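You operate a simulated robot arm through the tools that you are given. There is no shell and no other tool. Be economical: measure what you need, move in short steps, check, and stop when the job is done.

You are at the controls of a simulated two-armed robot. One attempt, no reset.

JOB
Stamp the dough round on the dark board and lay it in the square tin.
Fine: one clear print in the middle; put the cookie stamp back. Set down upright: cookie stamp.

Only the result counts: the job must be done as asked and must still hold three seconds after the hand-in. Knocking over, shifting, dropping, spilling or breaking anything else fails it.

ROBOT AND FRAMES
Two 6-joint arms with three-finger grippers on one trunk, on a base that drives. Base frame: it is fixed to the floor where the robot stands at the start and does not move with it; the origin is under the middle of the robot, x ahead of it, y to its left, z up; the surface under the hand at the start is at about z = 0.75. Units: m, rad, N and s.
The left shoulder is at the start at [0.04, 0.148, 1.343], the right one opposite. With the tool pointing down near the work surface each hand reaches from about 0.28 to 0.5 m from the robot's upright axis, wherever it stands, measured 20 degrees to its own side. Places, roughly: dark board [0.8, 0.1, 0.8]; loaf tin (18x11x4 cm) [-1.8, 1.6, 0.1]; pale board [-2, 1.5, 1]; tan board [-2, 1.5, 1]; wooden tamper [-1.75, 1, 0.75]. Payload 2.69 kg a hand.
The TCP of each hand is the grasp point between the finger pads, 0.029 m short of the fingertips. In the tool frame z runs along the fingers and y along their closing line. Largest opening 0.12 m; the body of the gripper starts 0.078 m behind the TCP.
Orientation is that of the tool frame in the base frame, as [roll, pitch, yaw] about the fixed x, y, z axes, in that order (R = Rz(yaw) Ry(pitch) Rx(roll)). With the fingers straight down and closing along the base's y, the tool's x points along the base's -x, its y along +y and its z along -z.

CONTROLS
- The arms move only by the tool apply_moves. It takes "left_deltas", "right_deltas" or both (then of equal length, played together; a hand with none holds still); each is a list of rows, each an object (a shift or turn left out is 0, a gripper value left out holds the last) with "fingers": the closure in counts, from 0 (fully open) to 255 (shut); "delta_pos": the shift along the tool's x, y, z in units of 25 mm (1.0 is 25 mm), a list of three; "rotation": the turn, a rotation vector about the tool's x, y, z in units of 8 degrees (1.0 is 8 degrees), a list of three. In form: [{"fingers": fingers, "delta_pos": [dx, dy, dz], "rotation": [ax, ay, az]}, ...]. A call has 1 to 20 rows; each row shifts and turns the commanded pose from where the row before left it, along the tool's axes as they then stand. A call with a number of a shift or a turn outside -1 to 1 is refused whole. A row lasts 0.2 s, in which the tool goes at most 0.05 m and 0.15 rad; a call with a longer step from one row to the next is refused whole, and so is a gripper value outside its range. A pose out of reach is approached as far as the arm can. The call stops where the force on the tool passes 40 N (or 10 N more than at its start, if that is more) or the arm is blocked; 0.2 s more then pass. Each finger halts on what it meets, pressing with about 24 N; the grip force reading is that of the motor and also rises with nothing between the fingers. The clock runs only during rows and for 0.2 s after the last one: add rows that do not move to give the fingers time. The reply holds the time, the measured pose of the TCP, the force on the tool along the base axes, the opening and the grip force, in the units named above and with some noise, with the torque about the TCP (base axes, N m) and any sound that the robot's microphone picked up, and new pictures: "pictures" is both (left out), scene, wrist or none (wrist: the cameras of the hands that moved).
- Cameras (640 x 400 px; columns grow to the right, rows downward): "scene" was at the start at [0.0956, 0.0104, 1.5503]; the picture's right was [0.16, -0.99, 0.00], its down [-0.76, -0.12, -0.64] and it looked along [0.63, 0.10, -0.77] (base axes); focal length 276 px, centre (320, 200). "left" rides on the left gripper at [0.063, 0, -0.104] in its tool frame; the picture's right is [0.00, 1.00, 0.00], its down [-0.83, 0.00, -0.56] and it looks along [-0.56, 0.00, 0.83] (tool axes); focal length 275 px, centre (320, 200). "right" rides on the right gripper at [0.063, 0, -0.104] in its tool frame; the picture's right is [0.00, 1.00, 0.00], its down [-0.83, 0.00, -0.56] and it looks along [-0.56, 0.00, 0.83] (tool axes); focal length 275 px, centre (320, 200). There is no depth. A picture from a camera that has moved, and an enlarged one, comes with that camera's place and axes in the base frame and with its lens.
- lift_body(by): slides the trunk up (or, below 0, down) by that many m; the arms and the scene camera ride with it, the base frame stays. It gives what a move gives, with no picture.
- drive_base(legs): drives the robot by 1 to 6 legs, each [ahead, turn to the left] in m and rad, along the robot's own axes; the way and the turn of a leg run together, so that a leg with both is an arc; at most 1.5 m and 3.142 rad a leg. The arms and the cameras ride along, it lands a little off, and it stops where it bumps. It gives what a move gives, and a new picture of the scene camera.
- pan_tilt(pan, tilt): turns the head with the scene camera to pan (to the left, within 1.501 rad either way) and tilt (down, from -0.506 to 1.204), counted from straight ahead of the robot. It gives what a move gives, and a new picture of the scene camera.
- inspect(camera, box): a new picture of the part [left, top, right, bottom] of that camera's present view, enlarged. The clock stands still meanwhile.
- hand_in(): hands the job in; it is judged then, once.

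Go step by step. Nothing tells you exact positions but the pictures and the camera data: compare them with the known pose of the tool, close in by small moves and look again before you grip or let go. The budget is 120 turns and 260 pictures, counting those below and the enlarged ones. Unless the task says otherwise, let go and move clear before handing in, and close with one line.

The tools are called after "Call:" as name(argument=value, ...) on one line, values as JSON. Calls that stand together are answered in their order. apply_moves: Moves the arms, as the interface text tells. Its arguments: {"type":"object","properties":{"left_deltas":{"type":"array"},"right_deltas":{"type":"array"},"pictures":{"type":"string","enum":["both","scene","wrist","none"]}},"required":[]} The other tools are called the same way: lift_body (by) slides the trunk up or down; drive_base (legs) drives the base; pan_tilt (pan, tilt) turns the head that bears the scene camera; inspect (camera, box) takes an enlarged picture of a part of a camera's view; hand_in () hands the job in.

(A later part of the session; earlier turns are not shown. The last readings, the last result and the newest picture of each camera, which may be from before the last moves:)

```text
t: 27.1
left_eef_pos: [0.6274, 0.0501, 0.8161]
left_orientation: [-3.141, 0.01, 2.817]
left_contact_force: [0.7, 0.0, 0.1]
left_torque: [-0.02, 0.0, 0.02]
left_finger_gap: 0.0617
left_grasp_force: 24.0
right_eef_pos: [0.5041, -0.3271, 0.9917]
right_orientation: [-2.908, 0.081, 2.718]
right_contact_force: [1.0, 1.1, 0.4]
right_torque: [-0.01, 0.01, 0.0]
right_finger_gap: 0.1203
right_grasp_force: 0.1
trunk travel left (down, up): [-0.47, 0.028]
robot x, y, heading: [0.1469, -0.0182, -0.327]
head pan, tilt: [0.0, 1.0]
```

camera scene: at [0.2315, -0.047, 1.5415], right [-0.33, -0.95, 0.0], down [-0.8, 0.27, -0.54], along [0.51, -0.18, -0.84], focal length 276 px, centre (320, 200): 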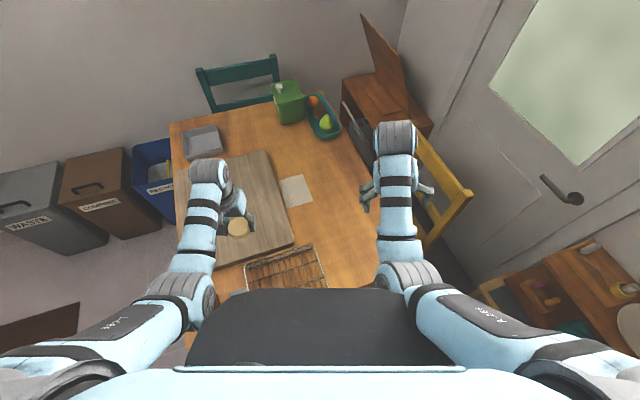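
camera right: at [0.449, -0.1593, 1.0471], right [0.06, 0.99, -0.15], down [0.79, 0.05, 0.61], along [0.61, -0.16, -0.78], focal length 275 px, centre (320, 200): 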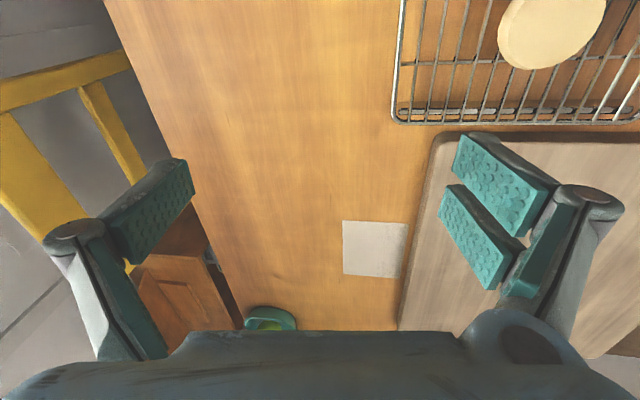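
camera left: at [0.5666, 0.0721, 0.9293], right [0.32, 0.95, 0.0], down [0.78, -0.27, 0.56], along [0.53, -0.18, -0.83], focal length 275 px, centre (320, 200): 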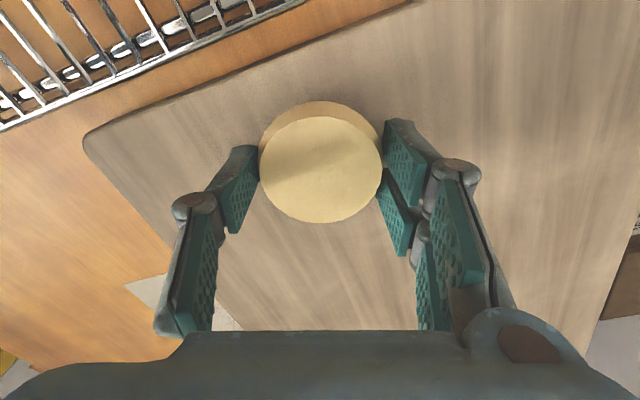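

Call:
apply_moves(left_deltas=[{"delta_pos": [0, 0, 0.12]}, {}], pictures="none")

Call:
apply_moves(left_deltas=[{"delta_pos": [0, 0, 0.12]}, {}], pictures="wrist")

```text
t: 27.8
left_eef_pos: [0.6271, 0.0501, 0.8141]
left_orientation: [3.142, 0.01, 2.816]
left_contact_force: [0.4, 0.4, -0.7]
left_torque: [-0.05, -0.02, -0.02]
left_finger_gap: 0.0615
left_grasp_force: 23.7
right_eef_pos: [0.5032, -0.3275, 0.9907]
right_orientation: [-2.907, 0.08, 2.717]
right_contact_force: [0.2, -1.2, -0.6]
right_torque: [0.0, 0.02, -0.03]
right_finger_gap: 0.1199
right_grasp_force: 0.0
trunk travel left (down, up): [-0.47, 0.028]
robot x, y, heading: [0.151, -0.0158, -0.332]
head pan, tilt: [0.0, 1.0]
```

```text
t: 28.4
left_eef_pos: [0.628, 0.0501, 0.8091]
left_orientation: [-3.142, 0.01, 2.816]
left_contact_force: [0.5, 0.0, 0.2]
left_torque: [0.0, -0.03, 0.04]
left_finger_gap: 0.0615
left_grasp_force: 23.9
right_eef_pos: [0.5041, -0.3264, 0.9908]
right_orientation: [-2.909, 0.079, 2.718]
right_contact_force: [-1.4, -0.5, 0.9]
right_torque: [-0.03, -0.01, -0.02]
right_finger_gap: 0.1199
right_grasp_force: 0.1
trunk travel left (down, up): [-0.47, 0.028]
robot x, y, heading: [0.1494, -0.0176, -0.334]
head pan, tilt: [0.0, 1.0]
camera left: at [0.5669, 0.0716, 0.9134], right [0.32, 0.95, 0.0], down [0.78, -0.27, 0.56], along [0.53, -0.18, -0.83], focal length 275 px, centre (320, 200)
```

left: 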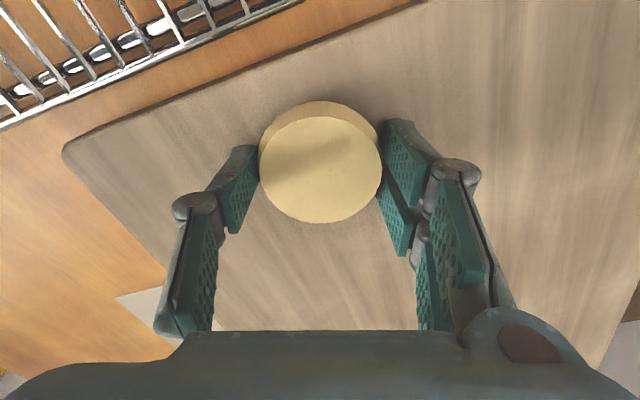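

Still no contact; continuing with 2 mm steps.

Call:
apply_moves(left_deltas=[{"delta_pos": [0, 0, 0.1]}, {}], pictures="none")

Call:
apply_moves(left_deltas=[{"delta_pos": [0, 0, 0.1]}, {}], pictures="none")

Call:
apply_moves(left_deltas=[{"delta_pos": [0, 0, 0.1]}, {}], pictures="wrist")

```text
t: 28.9
left_eef_pos: [0.6262, 0.05, 0.807]
left_orientation: [3.142, 0.01, 2.817]
left_contact_force: [1.0, 0.1, -0.5]
left_torque: [-0.01, -0.05, -0.01]
left_finger_gap: 0.0616
left_grasp_force: 24.3
right_eef_pos: [0.5039, -0.3278, 0.9917]
right_orientation: [-2.908, 0.08, 2.718]
right_contact_force: [0.4, -0.8, -0.3]
right_torque: [0.01, 0.0, 0.01]
right_finger_gap: 0.1196
right_grasp_force: 0.1
trunk travel left (down, up): [-0.47, 0.028]
robot x, y, heading: [0.1483, -0.019, -0.33]
head pan, tilt: [0.0, 1.0]
```

```text
t: 29.6
left_eef_pos: [0.6281, 0.0501, 0.8054]
left_orientation: [3.142, 0.011, 2.817]
left_contact_force: [0.4, 1.0, 2.3]
left_torque: [0.03, -0.05, 0.02]
left_finger_gap: 0.0616
left_grasp_force: 23.8
right_eef_pos: [0.5033, -0.327, 0.9917]
right_orientation: [-2.907, 0.081, 2.719]
right_contact_force: [0.6, 0.5, -0.1]
right_torque: [0.01, -0.01, -0.03]
right_finger_gap: 0.1199
right_grasp_force: 0.1
trunk travel left (down, up): [-0.47, 0.028]
robot x, y, heading: [0.1493, -0.0128, -0.331]
head pan, tilt: [0.0, 1.0]
```

```text
t: 30.1
left_eef_pos: [0.628, 0.0497, 0.8054]
left_orientation: [3.14, 0.017, 2.817]
left_contact_force: [5.1, 1.2, 30.7]
left_torque: [0.37, 0.22, -0.04]
left_finger_gap: 0.0618
left_grasp_force: 23.8
right_eef_pos: [0.5017, -0.3274, 0.9923]
right_orientation: [-2.909, 0.083, 2.718]
right_contact_force: [0.0, 0.5, -0.6]
right_torque: [0.0, 0.03, -0.02]
right_finger_gap: 0.12
right_grasp_force: 0.0
trunk travel left (down, up): [-0.47, 0.028]
robot x, y, heading: [0.1471, -0.018, -0.336]
head pan, tilt: [0.0, 1.0]
camera left: at [0.5657, 0.0717, 0.9078], right [0.32, 0.95, 0.0], down [0.78, -0.27, 0.57], along [0.54, -0.18, -0.82], focal length 275 px, centre (320, 200)
```

left: 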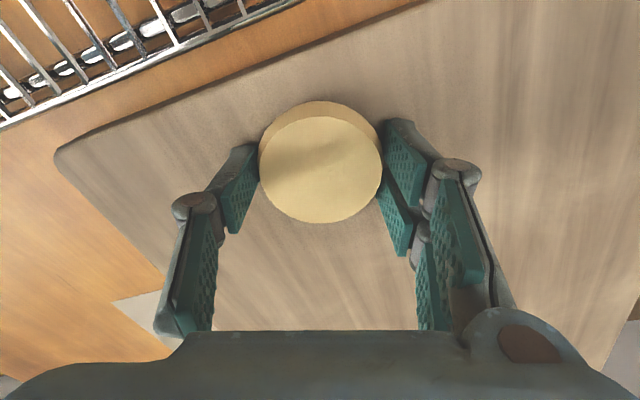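

Contact with the board. I'll ease up a millimetre, release, and rise clear.

Call:
apply_moves(left_deltas=[{"delta_pos": [0, 0, -0.06]}, {"fingers": 90}, {"fingers": 60}, {"fingers": 20}, {"fingers": 20}, {"delta_pos": [0, 0, -0.5], "fingers": 0}, {"delta_pos": [0, 0, -0.8]}, {"delta_pos": [0, 0, -0.8]}, {"delta_pos": [0, 0, -0.8]}, {}], pictures="wrist")

Call:
inspect(camera="left", box=[160, 0, 480, 200])

```text
t: 32.4
left_eef_pos: [0.6278, 0.0524, 0.8755]
left_orientation: [-3.141, 0.011, 2.816]
left_contact_force: [-0.4, -0.2, -0.4]
left_torque: [-0.02, 0.02, -0.02]
left_finger_gap: 0.1201
left_grasp_force: 0.1
right_eef_pos: [0.5034, -0.3273, 0.9925]
right_orientation: [-2.908, 0.08, 2.718]
right_contact_force: [0.6, 0.2, 0.3]
right_torque: [0.01, 0.05, 0.01]
right_finger_gap: 0.1199
right_grasp_force: 0.0
trunk travel left (down, up): [-0.47, 0.028]
robot x, y, heading: [0.1481, -0.0155, -0.329]
head pan, tilt: [0.0, 1.0]
camera left: at [0.5667, 0.0737, 0.9792], right [0.32, 0.95, 0.0], down [0.78, -0.27, 0.56], along [0.53, -0.18, -0.83], focal length 275 px, centre (320, 200)
```

left: 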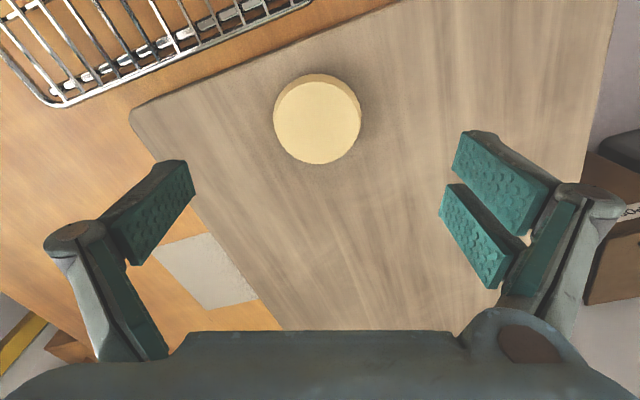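

```text
2.00 times, centred on (320, 100) of left
camera zoom: at [0.5667, 0.0737, 0.9792], right [0.32, 0.95, 0.0], down [0.78, -0.27, 0.56], along [0.53, -0.18, -0.83], focal length 551 px, centre (320, 400)
```

zoom: 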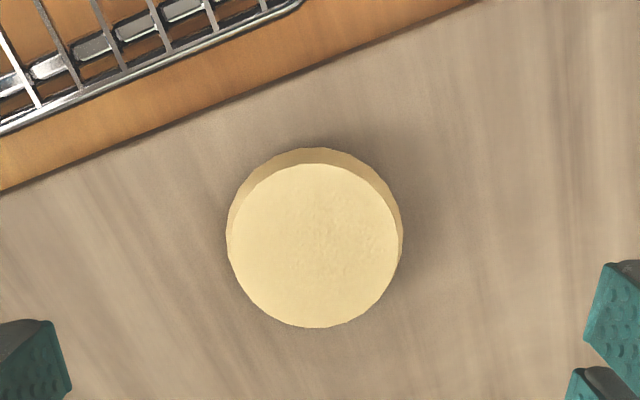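

The dough rests cleanly on the board at (0.627, 0.051). Next I'll turn back to heading 0 and bring the left hand over the stamp at about (0.487, 0.186).

Call:
apply_moves(left_deltas=[{"delta_pos": [0, 0, -0.8]}, {"delta_pos": [0, 0, -0.8]}, {}], pictures="none")

Call:
drive_base(legs=[[0.0, 0.33]])

Call:
apply_moves(left_deltas=[{"delta_pos": [0.7, 0, 0]}, {"delta_pos": [0.7, 0, 0]}, {"delta_pos": [0.7, 0, 0]}, {"delta_pos": [0.7, 0, 0]}, {"delta_pos": [0.7, 0, 0]}, {}], pictures="wrist")

```text
t: 33.1
left_eef_pos: [0.628, 0.0508, 0.9157]
left_orientation: [3.141, 0.011, 2.818]
left_contact_force: [0.0, -0.1, 0.3]
left_torque: [-0.02, 0.0, -0.02]
left_finger_gap: 0.1196
left_grasp_force: 0.0
right_eef_pos: [0.5046, -0.3267, 0.9902]
right_orientation: [-2.908, 0.079, 2.718]
right_contact_force: [-0.1, -0.4, -0.8]
right_torque: [0.0, -0.03, 0.01]
right_finger_gap: 0.1199
right_grasp_force: 0.1
trunk travel left (down, up): [-0.47, 0.028]
robot x, y, heading: [0.1521, -0.016, -0.328]
head pan, tilt: [0.0, 1.0]
```

```text
t: 34.6
left_eef_pos: [0.5803, 0.2037, 0.9166]
left_orientation: [-3.141, 0.009, -3.136]
left_contact_force: [0.3, -0.1, -0.7]
left_torque: [0.01, 0.01, 0.03]
left_finger_gap: 0.1202
left_grasp_force: 0.1
right_eef_pos: [0.584, -0.1959, 0.99]
right_orientation: [-2.908, 0.077, 3.046]
right_contact_force: [0.2, 0.4, 0.4]
right_torque: [0.0, -0.03, 0.0]
right_finger_gap: 0.1201
right_grasp_force: 0.1
trunk travel left (down, up): [-0.47, 0.028]
robot x, y, heading: [0.1485, -0.0165, -0.002]
head pan, tilt: [0.0, 1.0]
camera scene: at [0.2372, -0.019, 1.5414], right [0.0, -1.0, 0.0], down [-0.84, 0.0, -0.54], along [0.54, 0.0, -0.84], focal length 276 px, centre (320, 200)
```

scene: 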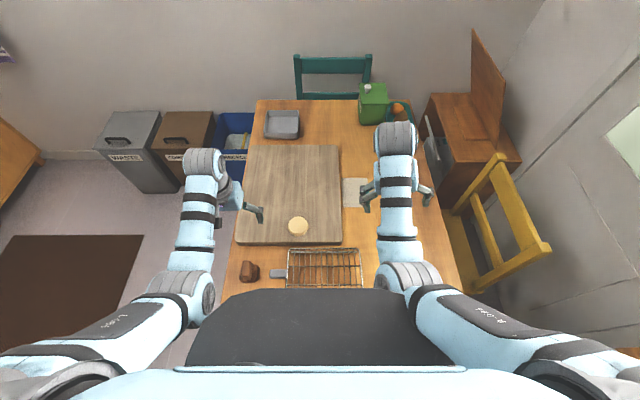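

```text
t: 36.0
left_eef_pos: [0.4933, 0.2031, 0.9146]
left_orientation: [-3.14, 0.011, -3.138]
left_contact_force: [-0.2, -0.3, 0.4]
left_torque: [-0.02, 0.0, -0.04]
left_finger_gap: 0.1199
left_grasp_force: 0.1
right_eef_pos: [0.5844, -0.1967, 0.9908]
right_orientation: [-2.906, 0.079, 3.045]
right_contact_force: [0.9, -0.3, 0.9]
right_torque: [0.02, -0.01, 0.0]
right_finger_gap: 0.1198
right_grasp_force: 0.0
trunk travel left (down, up): [-0.47, 0.028]
robot x, y, heading: [0.1466, -0.0142, -0.001]
head pan, tilt: [0.0, 1.0]
camera left: at [0.4287, 0.2032, 1.0192], right [0.0, 1.0, 0.0], down [0.83, 0.0, 0.56], along [0.56, 0.0, -0.83], focal length 275 px, centre (320, 200)
```

left: 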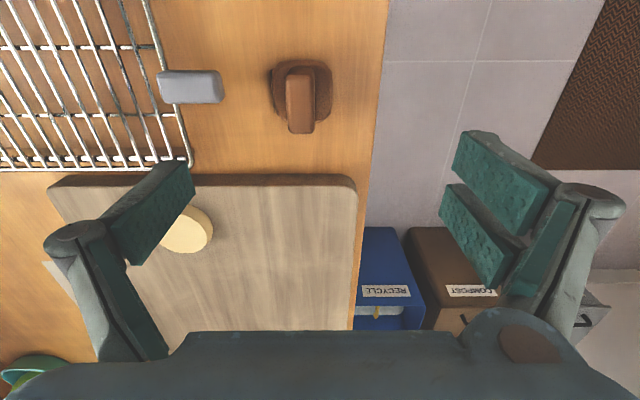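

Now I'll centre over the stamp handle (about (0.487, 0.187)) and lower to have a close look.

Call:
apply_moves(left_deltas=[{"delta_pos": [0.15, -0.33, 0.5]}, {"delta_pos": [0.15, -0.33, 0.5]}, {"delta_pos": [0, 0, 0.5]}, {"delta_pos": [0, 0, 0.5]}, {}], pictures="none")

Call:
inspect(camera="left", box=[200, 30, 440, 180])

Call:
inspect(camera="scene", box=[200, 220, 328, 300])

```text
t: 37.2
left_eef_pos: [0.4864, 0.1859, 0.865]
left_orientation: [-3.141, 0.012, -3.136]
left_contact_force: [0.0, -0.4, 0.4]
left_torque: [-0.01, -0.03, 0.03]
left_finger_gap: 0.12
left_grasp_force: 0.0
right_eef_pos: [0.5845, -0.1962, 0.9896]
right_orientation: [-2.906, 0.079, 3.046]
right_contact_force: [0.2, -0.5, 0.5]
right_torque: [0.01, 0.0, 0.0]
right_finger_gap: 0.12
right_grasp_force: 0.1
trunk travel left (down, up): [-0.47, 0.028]
robot x, y, heading: [0.1494, -0.0173, 0.004]
head pan, tilt: [0.0, 1.0]
```

```text
2.67 times, centred on (320, 105) of left
camera zoom: at [0.4219, 0.1867, 0.9682], right [0.0, 1.0, 0.0], down [0.83, 0.0, 0.56], along [0.56, 0.0, -0.83], focal length 734 px, centre (320, 453)
```

zoom: 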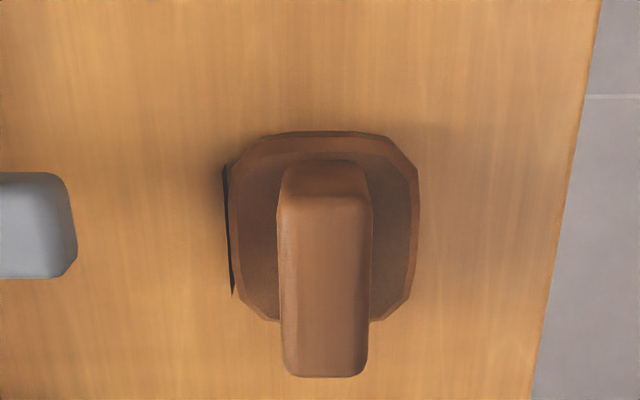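

```text
5.00 times, centred on (264, 260) of scene
camera zoom: at [0.2369, -0.0183, 1.5415], right [0.0, -1.0, 0.0], down [-0.84, 0.0, -0.54], along [0.54, 0.0, -0.84], focal length 1379 px, centre (600, -100)
```

zoom: 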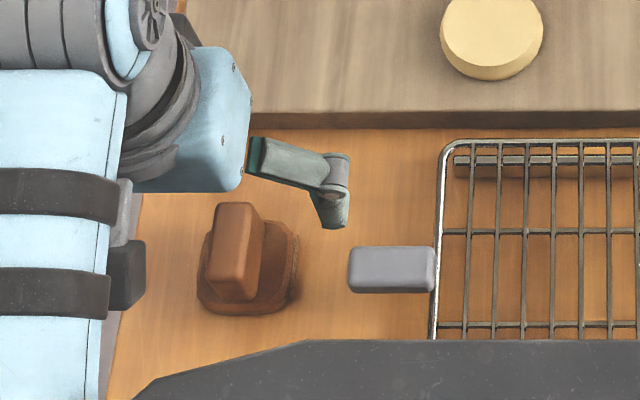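

The handle top is at z about 0.80, centre (0.488, 0.188), about 22 mm thick across y. I'll lower so that the fingertips are just above the base plate, and grip.

Call:
apply_moves(left_deltas=[{"delta_pos": [-0.04, 0.07, 0.6], "fingers": 60}, {"delta_pos": [0, 0, 0.6]}, {"delta_pos": [0, 0, 0.6]}, {"delta_pos": [0, 0, 0.5]}, {}], pictures="wrist")

```text
t: 38.4
left_eef_pos: [0.4871, 0.1886, 0.8088]
left_orientation: [3.141, 0.01, -3.136]
left_contact_force: [0.7, -0.2, -0.1]
left_torque: [0.03, 0.0, 0.0]
left_finger_gap: 0.0919
left_grasp_force: 0.1
right_eef_pos: [0.5837, -0.1967, 0.9897]
right_orientation: [-2.905, 0.079, 3.045]
right_contact_force: [0.7, -0.6, -0.4]
right_torque: [-0.04, 0.01, -0.06]
right_finger_gap: 0.12
right_grasp_force: 0.2
trunk travel left (down, up): [-0.47, 0.028]
robot x, y, heading: [0.1516, -0.0211, -0.005]
head pan, tilt: [0.0, 1.0]
camera left: at [0.4228, 0.1896, 0.9116], right [0.0, 1.0, 0.0], down [0.83, 0.0, 0.56], along [0.56, 0.0, -0.83], focal length 275 px, centre (320, 200)
```

left: 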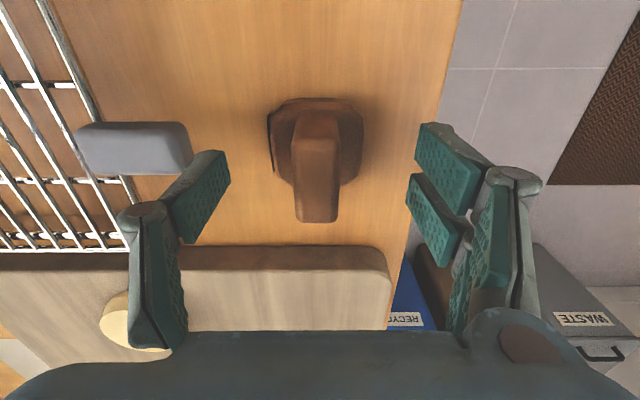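

Well aligned on the handle. Closing.

Call:
apply_moves(left_deltas=[{"fingers": 200}, {"fingers": 255}, {"fingers": 255}, {"fingers": 255}], pictures="wrist")

```text
t: 39.4
left_eef_pos: [0.4865, 0.1895, 0.8086]
left_orientation: [-3.141, 0.01, -3.137]
left_contact_force: [-0.6, -0.1, 0.7]
left_torque: [-0.02, 0.0, 0.01]
left_finger_gap: 0.0215
left_grasp_force: 23.9
right_eef_pos: [0.5848, -0.1962, 0.99]
right_orientation: [-2.907, 0.077, 3.046]
right_contact_force: [0.1, -0.4, -0.1]
right_torque: [-0.02, 0.04, 0.01]
right_finger_gap: 0.1198
right_grasp_force: 0.0
trunk travel left (down, up): [-0.47, 0.028]
robot x, y, heading: [0.1461, -0.0183, 0.002]
head pan, tilt: [0.0, 1.0]
camera left: at [0.4228, 0.1897, 0.9117], right [0.0, 1.0, 0.0], down [0.83, 0.0, 0.56], along [0.56, 0.0, -0.83], focal length 275 px, centre (320, 200)
```

left: 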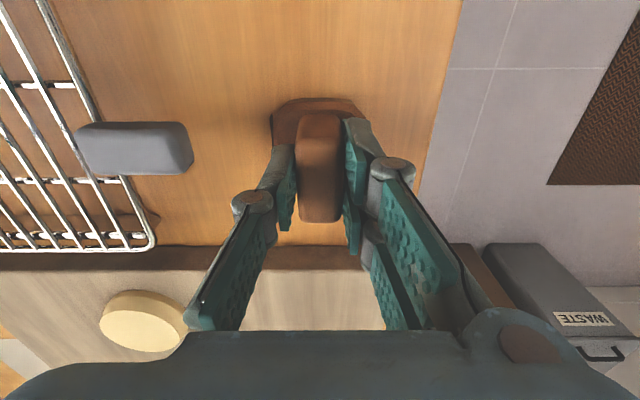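

The stamp is gripped; the return pose is TCP (0.487, 0.189, 0.809). I'll lift it, extend forward, turn right and look at the dough.

Call:
apply_moves(left_deltas=[{"delta_pos": [0, 0, -0.4]}, {"delta_pos": [0, 0, -0.8]}, {"delta_pos": [0, 0, -0.9]}, {"delta_pos": [0, 0, -0.9]}, {"delta_pos": [0, 0, -0.9]}, {"delta_pos": [-0.75, 0.1, -0.5]}, {"delta_pos": [-0.75, 0.1, 0]}, {"delta_pos": [-0.75, 0.1, 0]}, {"delta_pos": [-0.75, 0.1, 0]}, {"delta_pos": [-0.75, 0.1, 0]}, {}], pictures="wrist")

Call:
drive_base(legs=[[0.0, -0.33]])

Call:
apply_moves(left_deltas=[{}], pictures="wrist")

```text
t: 41.8
left_eef_pos: [0.5801, 0.2009, 0.9188]
left_orientation: [3.14, 0.011, -3.136]
left_contact_force: [-0.1, 0.2, -0.3]
left_torque: [0.03, -0.02, 0.0]
left_finger_gap: 0.0215
left_grasp_force: 24.4
right_eef_pos: [0.5846, -0.1964, 0.9915]
right_orientation: [-2.905, 0.078, 3.048]
right_contact_force: [-0.3, 0.8, 0.0]
right_torque: [-0.02, 0.0, -0.01]
right_finger_gap: 0.12
right_grasp_force: 0.0
trunk travel left (down, up): [-0.47, 0.028]
robot x, y, heading: [0.1505, -0.0182, 0.0]
head pan, tilt: [0.0, 1.0]
camera left: at [0.5157, 0.2018, 1.022], right [0.0, 1.0, 0.0], down [0.83, 0.0, 0.56], along [0.56, 0.0, -0.83], focal length 275 px, centre (320, 200)
```

left: 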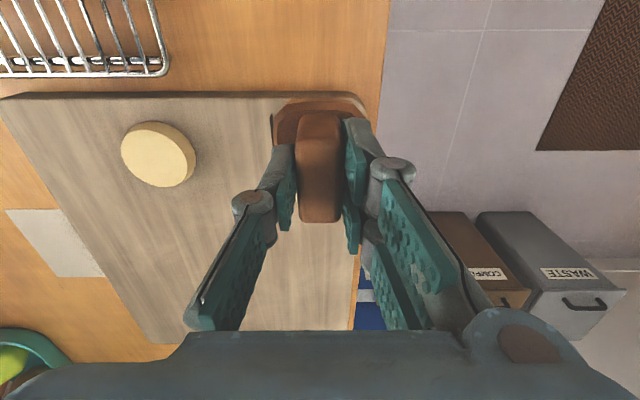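

```text
t: 43.2
left_eef_pos: [0.6276, 0.0518, 0.918]
left_orientation: [-3.141, 0.011, 2.818]
left_contact_force: [0.4, 0.2, -0.6]
left_torque: [0.03, -0.01, 0.0]
left_finger_gap: 0.0216
left_grasp_force: 23.9
right_eef_pos: [0.503, -0.3263, 0.9917]
right_orientation: [-2.909, 0.079, 2.717]
right_contact_force: [-0.4, -0.2, 0.0]
right_torque: [-0.01, 0.01, 0.01]
right_finger_gap: 0.12
right_grasp_force: 0.0
trunk travel left (down, up): [-0.47, 0.028]
robot x, y, heading: [0.1456, -0.0145, -0.332]
head pan, tilt: [0.0, 1.0]
camera scene: at [0.2326, -0.0462, 1.5415], right [-0.32, -0.95, 0.0], down [-0.8, 0.27, -0.54], along [0.51, -0.18, -0.84], focal length 276 px, centre (320, 200)
```

scene: 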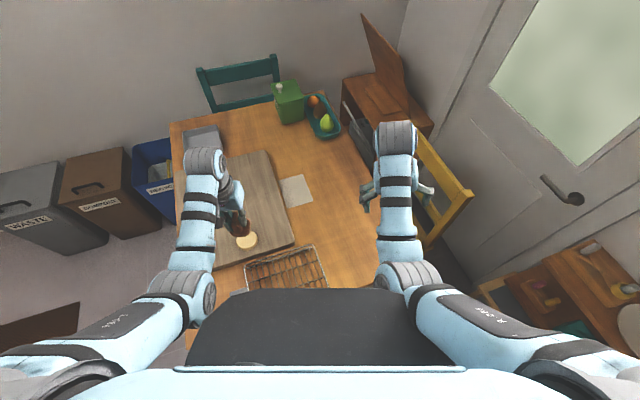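

```text
t: 43.6
left_eef_pos: [0.6267, 0.05, 0.9181]
left_orientation: [3.141, 0.01, 2.816]
left_contact_force: [0.0, -1.0, -1.6]
left_torque: [0.01, 0.02, 0.01]
left_finger_gap: 0.0216
left_grasp_force: 24.3
right_eef_pos: [0.5042, -0.3281, 0.9916]
right_orientation: [-2.906, 0.081, 2.717]
right_contact_force: [1.1, -0.2, -0.1]
right_torque: [-0.01, -0.02, 0.01]
right_finger_gap: 0.1199
right_grasp_force: 0.1
trunk travel left (down, up): [-0.47, 0.028]
robot x, y, heading: [0.1518, -0.0181, -0.33]
head pan, tilt: [0.0, 1.0]
camera left: at [0.5659, 0.071, 1.0218], right [0.32, 0.95, 0.0], down [0.78, -0.27, 0.56], along [0.53, -0.18, -0.83], focal length 275 px, centre (320, 200)
```

left: 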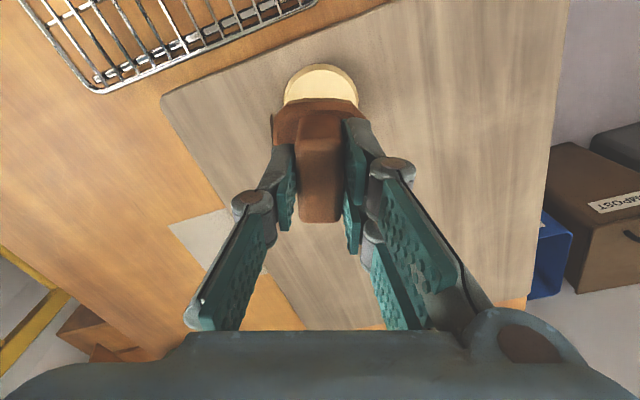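

Stamp and dough are aligned within a millimetre by the poses. I'll lower to about 1.5 cm above the dough and check the alignment from both cameras.

Call:
apply_moves(left_deltas=[{"delta_pos": [0, 0, 0.75]}, {"delta_pos": [0, 0, 0.75]}, {"delta_pos": [0, 0, 0.7]}, {}], pictures="none")

Call:
inspect(camera="left", box=[220, 40, 420, 165])

Call:
inspect(camera="scene", box=[190, 190, 302, 260])

```text
t: 44.6
left_eef_pos: [0.6269, 0.0491, 0.8625]
left_orientation: [3.141, 0.011, 2.818]
left_contact_force: [1.1, 0.0, -0.6]
left_torque: [0.01, 0.01, 0.0]
left_finger_gap: 0.0214
left_grasp_force: 24.2
right_eef_pos: [0.5033, -0.3281, 0.9917]
right_orientation: [-2.909, 0.081, 2.716]
right_contact_force: [-0.3, 0.0, -0.1]
right_torque: [-0.09, -0.01, 0.01]
right_finger_gap: 0.1199
right_grasp_force: 0.0
trunk travel left (down, up): [-0.47, 0.028]
robot x, y, heading: [0.1467, -0.0171, -0.332]
head pan, tilt: [0.0, 1.0]
```

```text
3.20 times, centred on (320, 102) of left
camera zoom: at [0.5661, 0.0704, 0.9663], right [0.32, 0.95, 0.0], down [0.78, -0.27, 0.56], along [0.53, -0.18, -0.83], focal length 881 px, centre (320, 512)
```

zoom: 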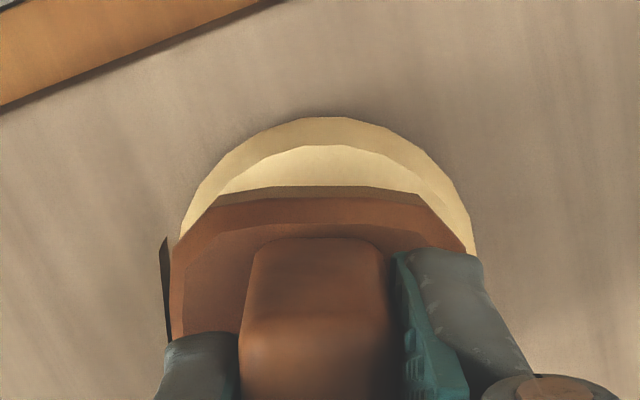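

```text
5.71 times, centred on (246, 225) of scene
camera zoom: at [0.2322, -0.0471, 1.5415], right [-0.32, -0.95, 0.0], down [-0.8, 0.27, -0.54], along [0.51, -0.18, -0.84], focal length 1576 px, centre (743, 57)
```

zoom: 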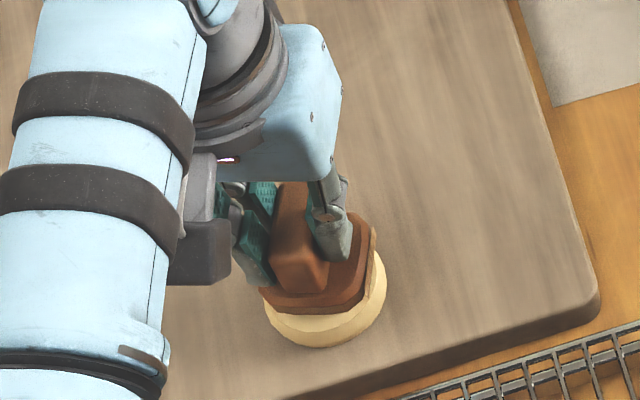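

Alignment is good; only 1.5 mm sideways correction is needed. I'll lower gently to contact with force checks.

Call:
apply_moves(left_deltas=[{"delta_pos": [0, 0.065, 0.25]}, {"delta_pos": [0, 0, 0.2]}, {}], pictures="none")

Call:
apply_moves(left_deltas=[{"delta_pos": [0, 0, 0.12]}, {}], pictures="none")

```text
t: 45.4
left_eef_pos: [0.6277, 0.0513, 0.8534]
left_orientation: [3.141, 0.008, 2.818]
left_contact_force: [-0.4, 0.5, 5.2]
left_torque: [0.0, 0.08, 0.04]
left_finger_gap: 0.0214
left_grasp_force: 23.8
right_eef_pos: [0.5039, -0.3259, 0.9908]
right_orientation: [-2.908, 0.082, 2.718]
right_contact_force: [0.5, 0.0, 0.6]
right_torque: [0.03, -0.01, -0.02]
right_finger_gap: 0.1199
right_grasp_force: 0.0
trunk travel left (down, up): [-0.47, 0.028]
robot x, y, heading: [0.1456, -0.015, -0.328]
head pan, tilt: [0.0, 1.0]
```

```text
t: 46.0
left_eef_pos: [0.6269, 0.0498, 0.8515]
left_orientation: [3.138, 0.015, 2.816]
left_contact_force: [2.6, 0.3, 23.8]
left_torque: [0.08, -0.06, 0.03]
left_finger_gap: 0.0215
left_grasp_force: 24.2
right_eef_pos: [0.501, -0.326, 0.9928]
right_orientation: [-2.91, 0.081, 2.718]
right_contact_force: [0.0, 0.6, 0.4]
right_torque: [0.02, 0.0, -0.01]
right_finger_gap: 0.1202
right_grasp_force: 0.0
trunk travel left (down, up): [-0.47, 0.028]
robot x, y, heading: [0.1472, -0.0157, -0.33]
head pan, tilt: [0.0, 1.0]
```

Contact at 24 N. I'll press about a millimetre more for a clear print, hold briefly, then rise straight up.

Call:
apply_moves(left_deltas=[{"delta_pos": [0, 0, 0.04]}, {}], pictures="none")

Call:
apply_moves(left_deltas=[{"delta_pos": [0, 0, -0.2]}, {"delta_pos": [0, 0, -0.5]}, {"delta_pos": [0, 0, -0.8]}, {"delta_pos": [0, 0, -0.8]}, {"delta_pos": [0, 0, -0.8]}, {}])

Call:
inspect(camera="scene", box=[190, 190, 302, 260])

```text
t: 46.6
left_eef_pos: [0.6268, 0.0499, 0.8502]
left_orientation: [3.142, 0.01, 2.818]
left_contact_force: [2.6, 1.1, 23.2]
left_torque: [0.0, -0.16, -0.01]
left_finger_gap: 0.0212
left_grasp_force: 23.8
right_eef_pos: [0.5023, -0.3261, 0.9933]
right_orientation: [-2.909, 0.082, 2.718]
right_contact_force: [0.3, -0.2, 0.1]
right_torque: [0.05, 0.01, 0.03]
right_finger_gap: 0.1199
right_grasp_force: 0.1
trunk travel left (down, up): [-0.47, 0.028]
robot x, y, heading: [0.1482, -0.0176, -0.331]
head pan, tilt: [0.0, 1.0]
```

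```text
t: 48.0
left_eef_pos: [0.6284, 0.0522, 0.9252]
left_orientation: [-3.141, 0.011, 2.816]
left_contact_force: [1.3, -0.1, -0.8]
left_torque: [0.0, 0.02, -0.02]
left_finger_gap: 0.0215
left_grasp_force: 24.2
right_eef_pos: [0.5041, -0.3267, 0.9912]
right_orientation: [-2.908, 0.079, 2.717]
right_contact_force: [0.5, -0.3, -0.2]
right_torque: [-0.01, -0.01, 0.01]
right_finger_gap: 0.1199
right_grasp_force: 0.1
trunk travel left (down, up): [-0.47, 0.028]
robot x, y, heading: [0.1503, -0.0168, -0.331]
head pan, tilt: [0.0, 1.0]
camera scene: at [0.232, -0.0471, 1.5415], right [-0.32, -0.95, 0.0], down [-0.8, 0.27, -0.54], along [0.51, -0.18, -0.84], focal length 276 px, centre (320, 200)
camera left: at [0.5668, 0.0737, 1.0284], right [0.32, 0.95, 0.0], down [0.78, -0.27, 0.56], along [0.53, -0.18, -0.83], focal length 275 px, centre (320, 200)
```

scene: 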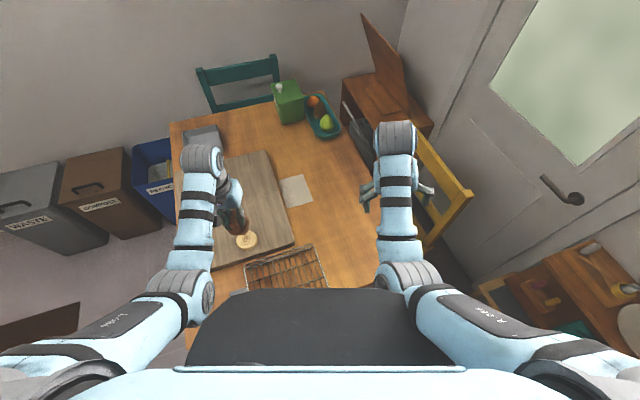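
left: 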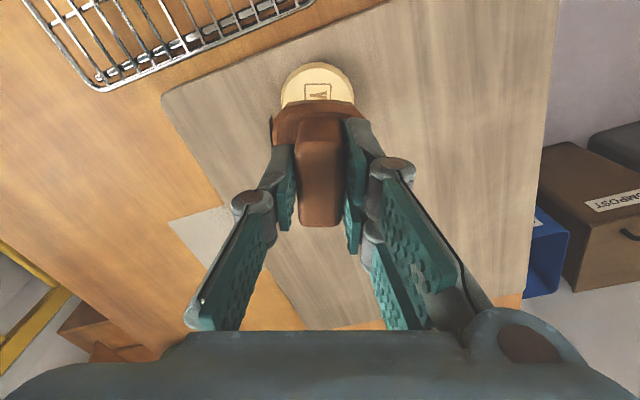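

```text
5.71 times, centred on (246, 225) of scene
camera zoom: at [0.232, -0.0471, 1.5415], right [-0.32, -0.95, 0.0], down [-0.8, 0.27, -0.54], along [0.51, -0.18, -0.84], focal length 1576 px, centre (743, 57)
```

zoom: 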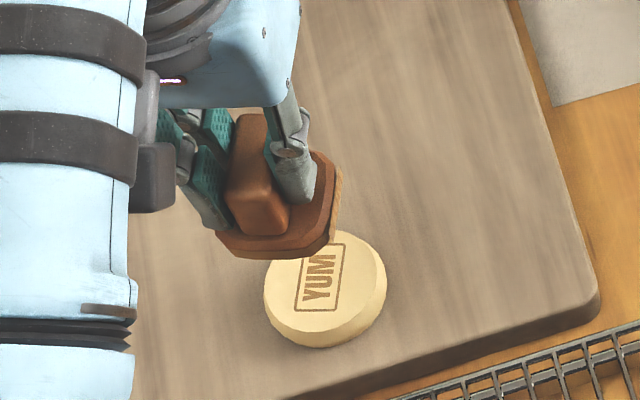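

A clear, centred "YUM" print. Now I'll put the stamp back: turn to heading 0 and move over its original place.

Call:
drive_base(legs=[[0.0, 0.33]])

Call:
apply_moves(left_deltas=[{"delta_pos": [0.75, -0.1, 0]}, {"delta_pos": [0.75, -0.1, 0]}, {"delta_pos": [0.75, -0.1, 0]}, {"delta_pos": [0.75, -0.1, 0]}, {"delta_pos": [0.75, -0.1, 0]}, {}], pictures="wrist")

```text
t: 49.5
left_eef_pos: [0.5805, 0.2008, 0.9248]
left_orientation: [3.141, 0.009, -3.141]
left_contact_force: [-0.1, -0.4, -0.9]
left_torque: [0.0, -0.03, 0.0]
left_finger_gap: 0.0214
left_grasp_force: 24.3
right_eef_pos: [0.5832, -0.1989, 0.9899]
right_orientation: [-2.906, 0.078, 3.041]
right_contact_force: [0.1, -0.3, 0.4]
right_torque: [-0.01, 0.02, -0.02]
right_finger_gap: 0.1198
right_grasp_force: 0.1
trunk travel left (down, up): [-0.47, 0.028]
robot x, y, heading: [0.1506, -0.018, -0.011]
head pan, tilt: [0.0, 1.0]
camera scene: at [0.2373, -0.0194, 1.5414], right [-0.01, -1.0, 0.0], down [-0.84, 0.01, -0.54], along [0.54, 0.0, -0.84], focal length 276 px, centre (320, 200)
```

scene: 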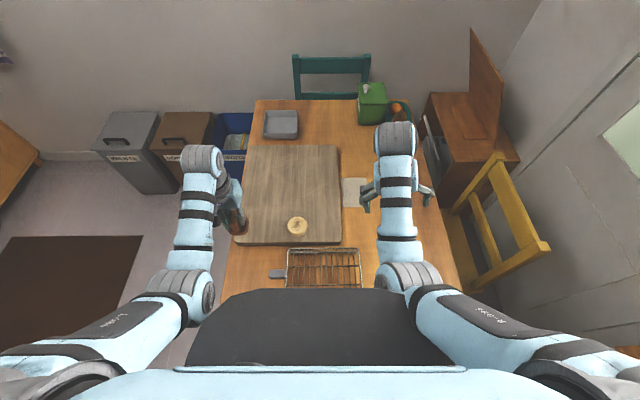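

```text
t: 50.9
left_eef_pos: [0.489, 0.1885, 0.9166]
left_orientation: [3.142, 0.014, 3.141]
left_contact_force: [-0.7, -0.3, -0.6]
left_torque: [-0.02, 0.04, 0.0]
left_finger_gap: 0.0214
left_grasp_force: 23.7
left hand out of reach, approached as far as the arm can: row 4, 5
right_eef_pos: [0.5832, -0.1979, 0.9906]
right_orientation: [-2.906, 0.076, 3.041]
right_contact_force: [-0.6, -1.2, 0.7]
right_torque: [0.03, -0.01, 0.0]
right_finger_gap: 0.12
right_grasp_force: 0.1
trunk travel left (down, up): [-0.47, 0.028]
robot x, y, heading: [0.1482, -0.0171, -0.006]
head pan, tilt: [0.0, 1.0]
camera left: at [0.4244, 0.1897, 1.0195], right [0.0, 1.0, 0.0], down [0.82, 0.0, 0.57], along [0.57, 0.0, -0.82], focal length 275 px, centre (320, 200)
```

left: 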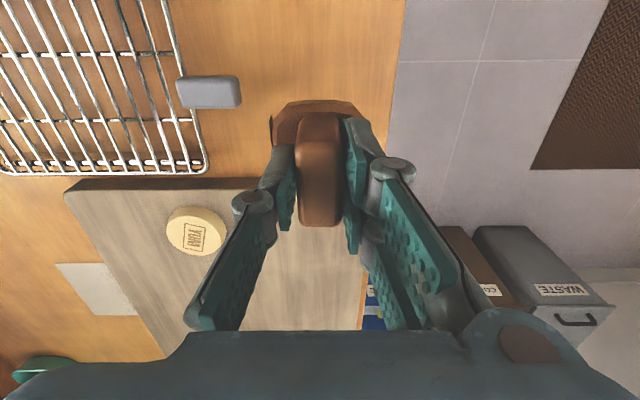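

Over the original place. Lowering to just above the table, then in small steps.

Call:
apply_moves(left_deltas=[{"delta_pos": [0.08, 0, 0.8]}, {"delta_pos": [0, 0, 0.8]}, {"delta_pos": [0, 0, 0.8]}, {"delta_pos": [0, 0, 0.8]}, {"delta_pos": [0, 0, 0.5]}, {"delta_pos": [0, 0, 0.15]}, {}], pictures="wrist")

Call:
apply_moves(left_deltas=[{"delta_pos": [0, 0, 0.1]}, {}], pictures="none")

```text
t: 52.5
left_eef_pos: [0.4884, 0.1873, 0.8194]
left_orientation: [3.141, 0.01, 3.14]
left_contact_force: [0.3, -0.8, -0.5]
left_torque: [-0.01, 0.01, 0.01]
left_finger_gap: 0.0213
left_grasp_force: 24.5
right_eef_pos: [0.5828, -0.1988, 0.9902]
right_orientation: [-2.907, 0.076, 3.04]
right_contact_force: [0.0, -0.8, -0.3]
right_torque: [0.01, 0.0, -0.01]
right_finger_gap: 0.1202
right_grasp_force: 0.0
trunk travel left (down, up): [-0.47, 0.028]
robot x, y, heading: [0.1495, -0.0144, -0.003]
head pan, tilt: [0.0, 1.0]
camera left: at [0.4242, 0.1887, 0.9228], right [0.0, 1.0, 0.0], down [0.83, 0.0, 0.56], along [0.56, 0.0, -0.83], focal length 275 px, centre (320, 200)
```

left: 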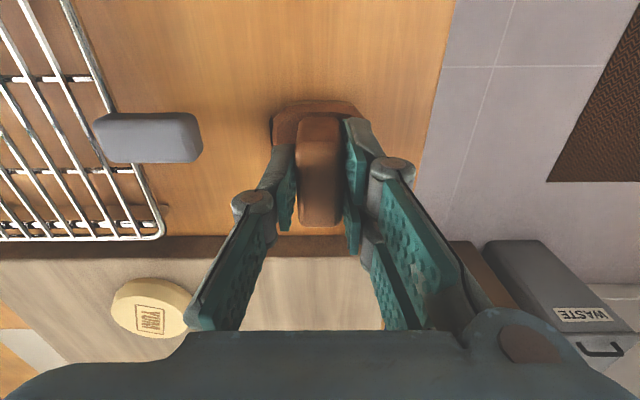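

```text
t: 53.1
left_eef_pos: [0.488, 0.188, 0.8172]
left_orientation: [3.141, 0.01, -3.142]
left_contact_force: [-0.3, 1.0, -1.0]
left_torque: [0.0, 0.0, 0.02]
left_finger_gap: 0.0215
left_grasp_force: 23.7
right_eef_pos: [0.5832, -0.1997, 0.9904]
right_orientation: [-2.905, 0.077, 3.039]
right_contact_force: [-0.8, -0.6, 0.6]
right_torque: [-0.02, 0.01, 0.01]
right_finger_gap: 0.1201
right_grasp_force: 0.0
trunk travel left (down, up): [-0.47, 0.028]
robot x, y, heading: [0.1468, -0.0179, -0.005]
head pan, tilt: [0.0, 1.0]
```

Call:
apply_moves(left_deltas=[{"delta_pos": [0, 0, 0.15]}, {}], pictures="none")

Call:
apply_moves(left_deltas=[{"delta_pos": [0, 0, 0.1]}, {}], pictures="none")

Call:
apply_moves(left_deltas=[{"delta_pos": [0, 0, 0.08]}, {}], pictures="none")

```text
t: 53.7
left_eef_pos: [0.4885, 0.1883, 0.8135]
left_orientation: [3.14, 0.012, 3.141]
left_contact_force: [1.1, 0.5, -0.7]
left_torque: [-0.01, 0.0, 0.0]
left_finger_gap: 0.0213
left_grasp_force: 24.1
right_eef_pos: [0.5835, -0.1976, 0.9907]
right_orientation: [-2.906, 0.077, 3.04]
right_contact_force: [0.4, -0.3, 0.1]
right_torque: [0.02, 0.04, -0.01]
right_finger_gap: 0.1198
right_grasp_force: 0.1
trunk travel left (down, up): [-0.47, 0.028]
robot x, y, heading: [0.1495, -0.0117, -0.01]
head pan, tilt: [0.0, 1.0]
```

```text
t: 54.3
left_eef_pos: [0.4889, 0.1881, 0.8103]
left_orientation: [3.141, 0.009, 3.141]
left_contact_force: [0.1, 0.7, -0.1]
left_torque: [0.0, 0.03, 0.01]
left_finger_gap: 0.0214
left_grasp_force: 23.8
right_eef_pos: [0.5831, -0.198, 0.9899]
right_orientation: [-2.908, 0.076, 3.041]
right_contact_force: [-0.2, -0.1, -0.5]
right_torque: [-0.01, 0.04, 0.04]
right_finger_gap: 0.1201
right_grasp_force: 0.0
trunk travel left (down, up): [-0.47, 0.028]
robot x, y, heading: [0.1462, -0.0165, -0.007]
head pan, tilt: [0.0, 1.0]
```

```text
t: 54.9
left_eef_pos: [0.489, 0.1875, 0.8093]
left_orientation: [3.141, 0.01, 3.141]
left_contact_force: [0.7, -0.1, -0.8]
left_torque: [-0.01, 0.02, -0.01]
left_finger_gap: 0.0217
left_grasp_force: 23.8
right_eef_pos: [0.5836, -0.1987, 0.9894]
right_orientation: [-2.906, 0.078, 3.042]
right_contact_force: [1.3, -0.5, -0.1]
right_torque: [-0.02, 0.01, 0.01]
right_finger_gap: 0.1201
right_grasp_force: 0.2
trunk travel left (down, up): [-0.47, 0.028]
robot x, y, heading: [0.1466, -0.0184, -0.005]
head pan, tilt: [0.0, 1.0]
```

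Still no contact at the original height (the stamp slid slightly up in the grip); continuing with 2 mm steps.

Call:
apply_moves(left_deltas=[{"delta_pos": [0.04, 0.02, 0.07]}, {}], pictures="none")

Call:
apply_moves(left_deltas=[{"delta_pos": [0, 0, 0.06]}, {}], pictures="none")

```text
t: 55.5
left_eef_pos: [0.4883, 0.1888, 0.8064]
left_orientation: [-3.141, 0.011, 3.141]
left_contact_force: [0.1, 0.2, -0.9]
left_torque: [-0.02, -0.03, -0.04]
left_finger_gap: 0.0214
left_grasp_force: 24.2
right_eef_pos: [0.5834, -0.1992, 0.9893]
right_orientation: [-2.906, 0.077, 3.041]
right_contact_force: [-1.3, -0.2, 0.8]
right_torque: [0.05, 0.02, 0.02]
right_finger_gap: 0.1199
right_grasp_force: 0.0
trunk travel left (down, up): [-0.47, 0.028]
robot x, y, heading: [0.1459, -0.0136, -0.008]
head pan, tilt: [0.0, 1.0]
```

```text
t: 56.1
left_eef_pos: [0.487, 0.1883, 0.8063]
left_orientation: [-3.141, 0.011, 3.141]
left_contact_force: [0.2, 0.8, 0.8]
left_torque: [-0.04, -0.03, -0.05]
left_finger_gap: 0.0214
left_grasp_force: 23.6
right_eef_pos: [0.5832, -0.1993, 0.9912]
right_orientation: [-2.906, 0.078, 3.039]
right_contact_force: [0.6, 0.8, 0.2]
right_torque: [0.01, 0.02, -0.01]
right_finger_gap: 0.1199
right_grasp_force: 0.1
trunk travel left (down, up): [-0.47, 0.028]
robot x, y, heading: [0.1462, -0.0161, -0.008]
head pan, tilt: [0.0, 1.0]
```

Call:
apply_moves(left_deltas=[{"delta_pos": [0, 0, 0.05]}, {}], pictures="none")

Call:
apply_moves(left_deltas=[{"delta_pos": [0, 0, 0.03]}, {}], pictures="wrist")

```text
t: 56.7
left_eef_pos: [0.4879, 0.1891, 0.8065]
left_orientation: [3.141, 0.013, 3.141]
left_contact_force: [0.4, 2.7, 19.0]
left_torque: [0.07, -0.01, 0.02]
left_finger_gap: 0.0215
left_grasp_force: 23.2
right_eef_pos: [0.5818, -0.1986, 0.9908]
right_orientation: [-2.906, 0.078, 3.041]
right_contact_force: [-0.9, 0.5, 0.3]
right_torque: [0.0, 0.01, -0.01]
right_finger_gap: 0.1203
right_grasp_force: 0.0
trunk travel left (down, up): [-0.47, 0.028]
robot x, y, heading: [0.1489, -0.0181, -0.004]
head pan, tilt: [0.0, 1.0]
```

```text
t: 57.3
left_eef_pos: [0.488, 0.1885, 0.8048]
left_orientation: [-3.141, 0.011, 3.141]
left_contact_force: [2.5, 2.5, 23.0]
left_torque: [0.04, -0.11, 0.04]
left_finger_gap: 0.0214
left_grasp_force: 23.7
right_eef_pos: [0.5824, -0.1985, 0.9915]
right_orientation: [-2.907, 0.079, 3.041]
right_contact_force: [-0.5, 0.2, -0.4]
right_torque: [0.01, 0.05, 0.03]
right_finger_gap: 0.1201
right_grasp_force: 0.0
trunk travel left (down, up): [-0.47, 0.028]
robot x, y, heading: [0.1471, -0.0163, -0.006]
head pan, tilt: [0.0, 1.0]
camera left: at [0.4229, 0.1899, 0.9078], right [0.0, 1.0, 0.0], down [0.82, 0.0, 0.57], along [0.57, 0.0, -0.82], focal length 275 px, centre (320, 200)
```

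left: 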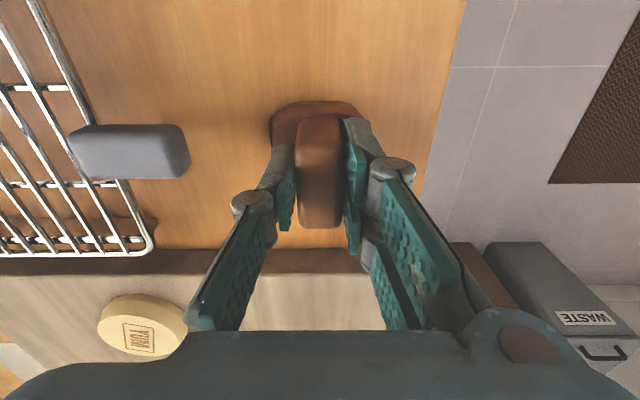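

The stamp is firmly on the table at its original spot. Ease off, release without opening too wide near the rack handle, and rise.

Call:
apply_moves(left_deltas=[{"delta_pos": [0, 0, -0.06]}, {"fingers": 180}, {"fingers": 120}, {"fingers": 90}, {"fingers": 90}, {"delta_pos": [0, 0, -0.4]}, {"delta_pos": [0, 0, -0.8]}, {"delta_pos": [0, 0, -0.8]}, {"delta_pos": [0, 0, -0.8]}, {"delta_pos": [0, 0, -0.8]}, {"fingers": 0}, {}], pictures="wrist")

Call:
inspect(camera="left", box=[200, 30, 440, 180])

```text
t: 59.9
left_eef_pos: [0.4854, 0.189, 0.8943]
left_orientation: [-3.141, 0.011, -3.141]
left_contact_force: [0.0, 0.0, 0.2]
left_torque: [0.01, -0.03, 0.0]
left_finger_gap: 0.1203
left_grasp_force: 0.1
right_eef_pos: [0.5829, -0.1992, 0.9898]
right_orientation: [-2.905, 0.077, 3.04]
right_contact_force: [0.1, 0.6, 0.1]
right_torque: [0.01, 0.01, 0.04]
right_finger_gap: 0.1199
right_grasp_force: 0.1
trunk travel left (down, up): [-0.47, 0.028]
robot x, y, heading: [0.1452, -0.0156, -0.008]
head pan, tilt: [0.0, 1.0]
camera left: at [0.4212, 0.1908, 0.9982], right [0.0, 1.0, 0.0], down [0.83, 0.0, 0.56], along [0.56, 0.0, -0.83], focal length 275 px, centre (320, 200)
```

left: 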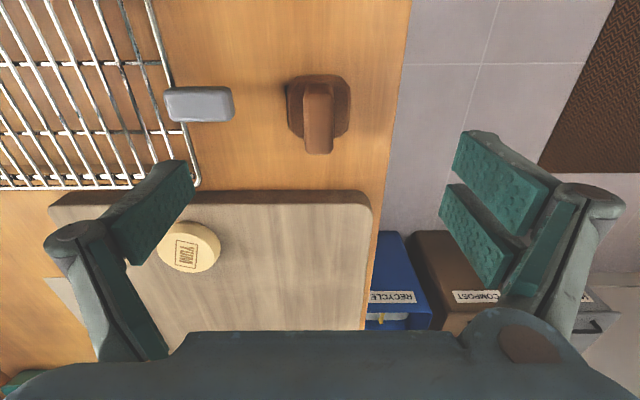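

```text
2.67 times, centred on (320, 105) of left
camera zoom: at [0.4212, 0.1908, 0.9982], right [0.0, 1.0, 0.0], down [0.83, 0.0, 0.56], along [0.56, 0.0, -0.83], focal length 734 px, centre (320, 453)
```

zoom: 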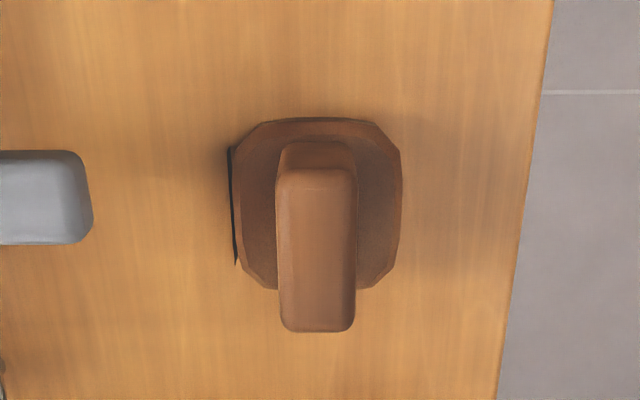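

The stamp stands upright in its place. Now back to the dough to pick it up.

Call:
apply_moves(left_deltas=[{"delta_pos": [-0.76, 0.1, -0.2]}, {"delta_pos": [-0.76, 0.1, -0.2]}, {"delta_pos": [-0.76, 0.1, 0]}, {"delta_pos": [-0.76, 0.1, 0]}, {"delta_pos": [-0.76, 0.1, 0]}, {}], pictures="none")

Call:
drive_base(legs=[[0.0, -0.325]])

Call:
apply_moves(left_deltas=[{"delta_pos": [0, 0, 0.5]}, {"delta_pos": [0, 0, 0.5]}, {}], pictures="none")

Call:
inspect(camera="left", box=[160, 0, 480, 200])

```text
t: 61.3
left_eef_pos: [0.5816, 0.2014, 0.9058]
left_orientation: [-3.14, 0.011, -3.14]
left_contact_force: [-0.8, -0.9, -0.6]
left_torque: [0.01, 0.01, 0.03]
left_finger_gap: 0.1198
left_grasp_force: 0.0
right_eef_pos: [0.5839, -0.1971, 0.9899]
right_orientation: [-2.905, 0.08, 3.039]
right_contact_force: [0.9, 0.1, 0.2]
right_torque: [0.0, 0.0, 0.02]
right_finger_gap: 0.1201
right_grasp_force: 0.1
trunk travel left (down, up): [-0.47, 0.028]
robot x, y, heading: [0.147, -0.0134, -0.006]
head pan, tilt: [0.0, 1.0]
```

```text
t: 62.7
left_eef_pos: [0.6295, 0.0523, 0.9063]
left_orientation: [-3.14, 0.011, 2.816]
left_contact_force: [-0.5, -0.5, 1.1]
left_torque: [0.0, 0.01, 0.0]
left_finger_gap: 0.1199
left_grasp_force: 0.0
right_eef_pos: [0.5042, -0.3265, 0.9909]
right_orientation: [-2.906, 0.079, 2.716]
right_contact_force: [0.2, 0.6, -1.1]
right_torque: [0.04, -0.03, -0.03]
right_finger_gap: 0.1201
right_grasp_force: 0.1
trunk travel left (down, up): [-0.47, 0.028]
robot x, y, heading: [0.1469, -0.0136, -0.33]
head pan, tilt: [0.0, 1.0]
camera scene: at [0.2325, -0.0461, 1.5415], right [-0.32, -0.95, 0.0], down [-0.8, 0.27, -0.54], along [0.51, -0.18, -0.84], focal length 276 px, centre (320, 200)
```

scene: 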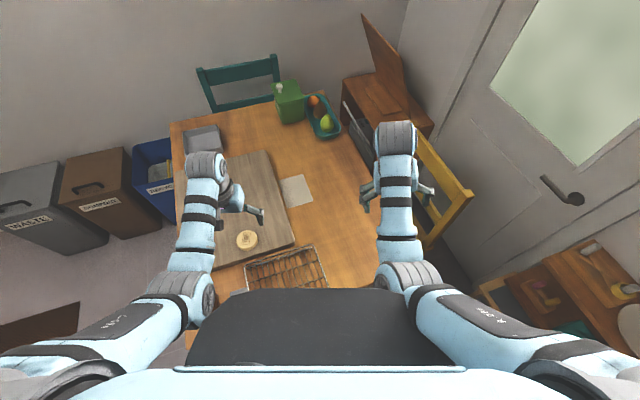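

```text
t: 63.5
left_eef_pos: [0.6294, 0.0513, 0.8816]
left_orientation: [3.141, 0.009, 2.818]
left_contact_force: [0.4, 0.2, -0.1]
left_torque: [-0.01, -0.03, -0.02]
left_finger_gap: 0.1201
left_grasp_force: 0.1
right_eef_pos: [0.5039, -0.3272, 0.9921]
right_orientation: [-2.906, 0.079, 2.718]
right_contact_force: [-0.1, 0.0, -0.7]
right_torque: [-0.01, -0.05, -0.01]
right_finger_gap: 0.1199
right_grasp_force: 0.1
trunk travel left (down, up): [-0.47, 0.028]
robot x, y, heading: [0.1447, -0.0183, -0.327]
head pan, tilt: [0.0, 1.0]
```

```text
2.00 times, centred on (320, 100) of left
camera zoom: at [0.5679, 0.0733, 0.9833], right [0.32, 0.95, 0.0], down [0.78, -0.27, 0.56], along [0.53, -0.18, -0.83], focal length 551 px, centre (320, 400)
```

zoom: 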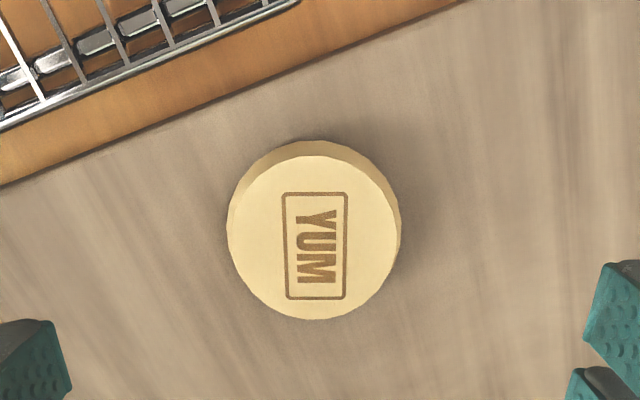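

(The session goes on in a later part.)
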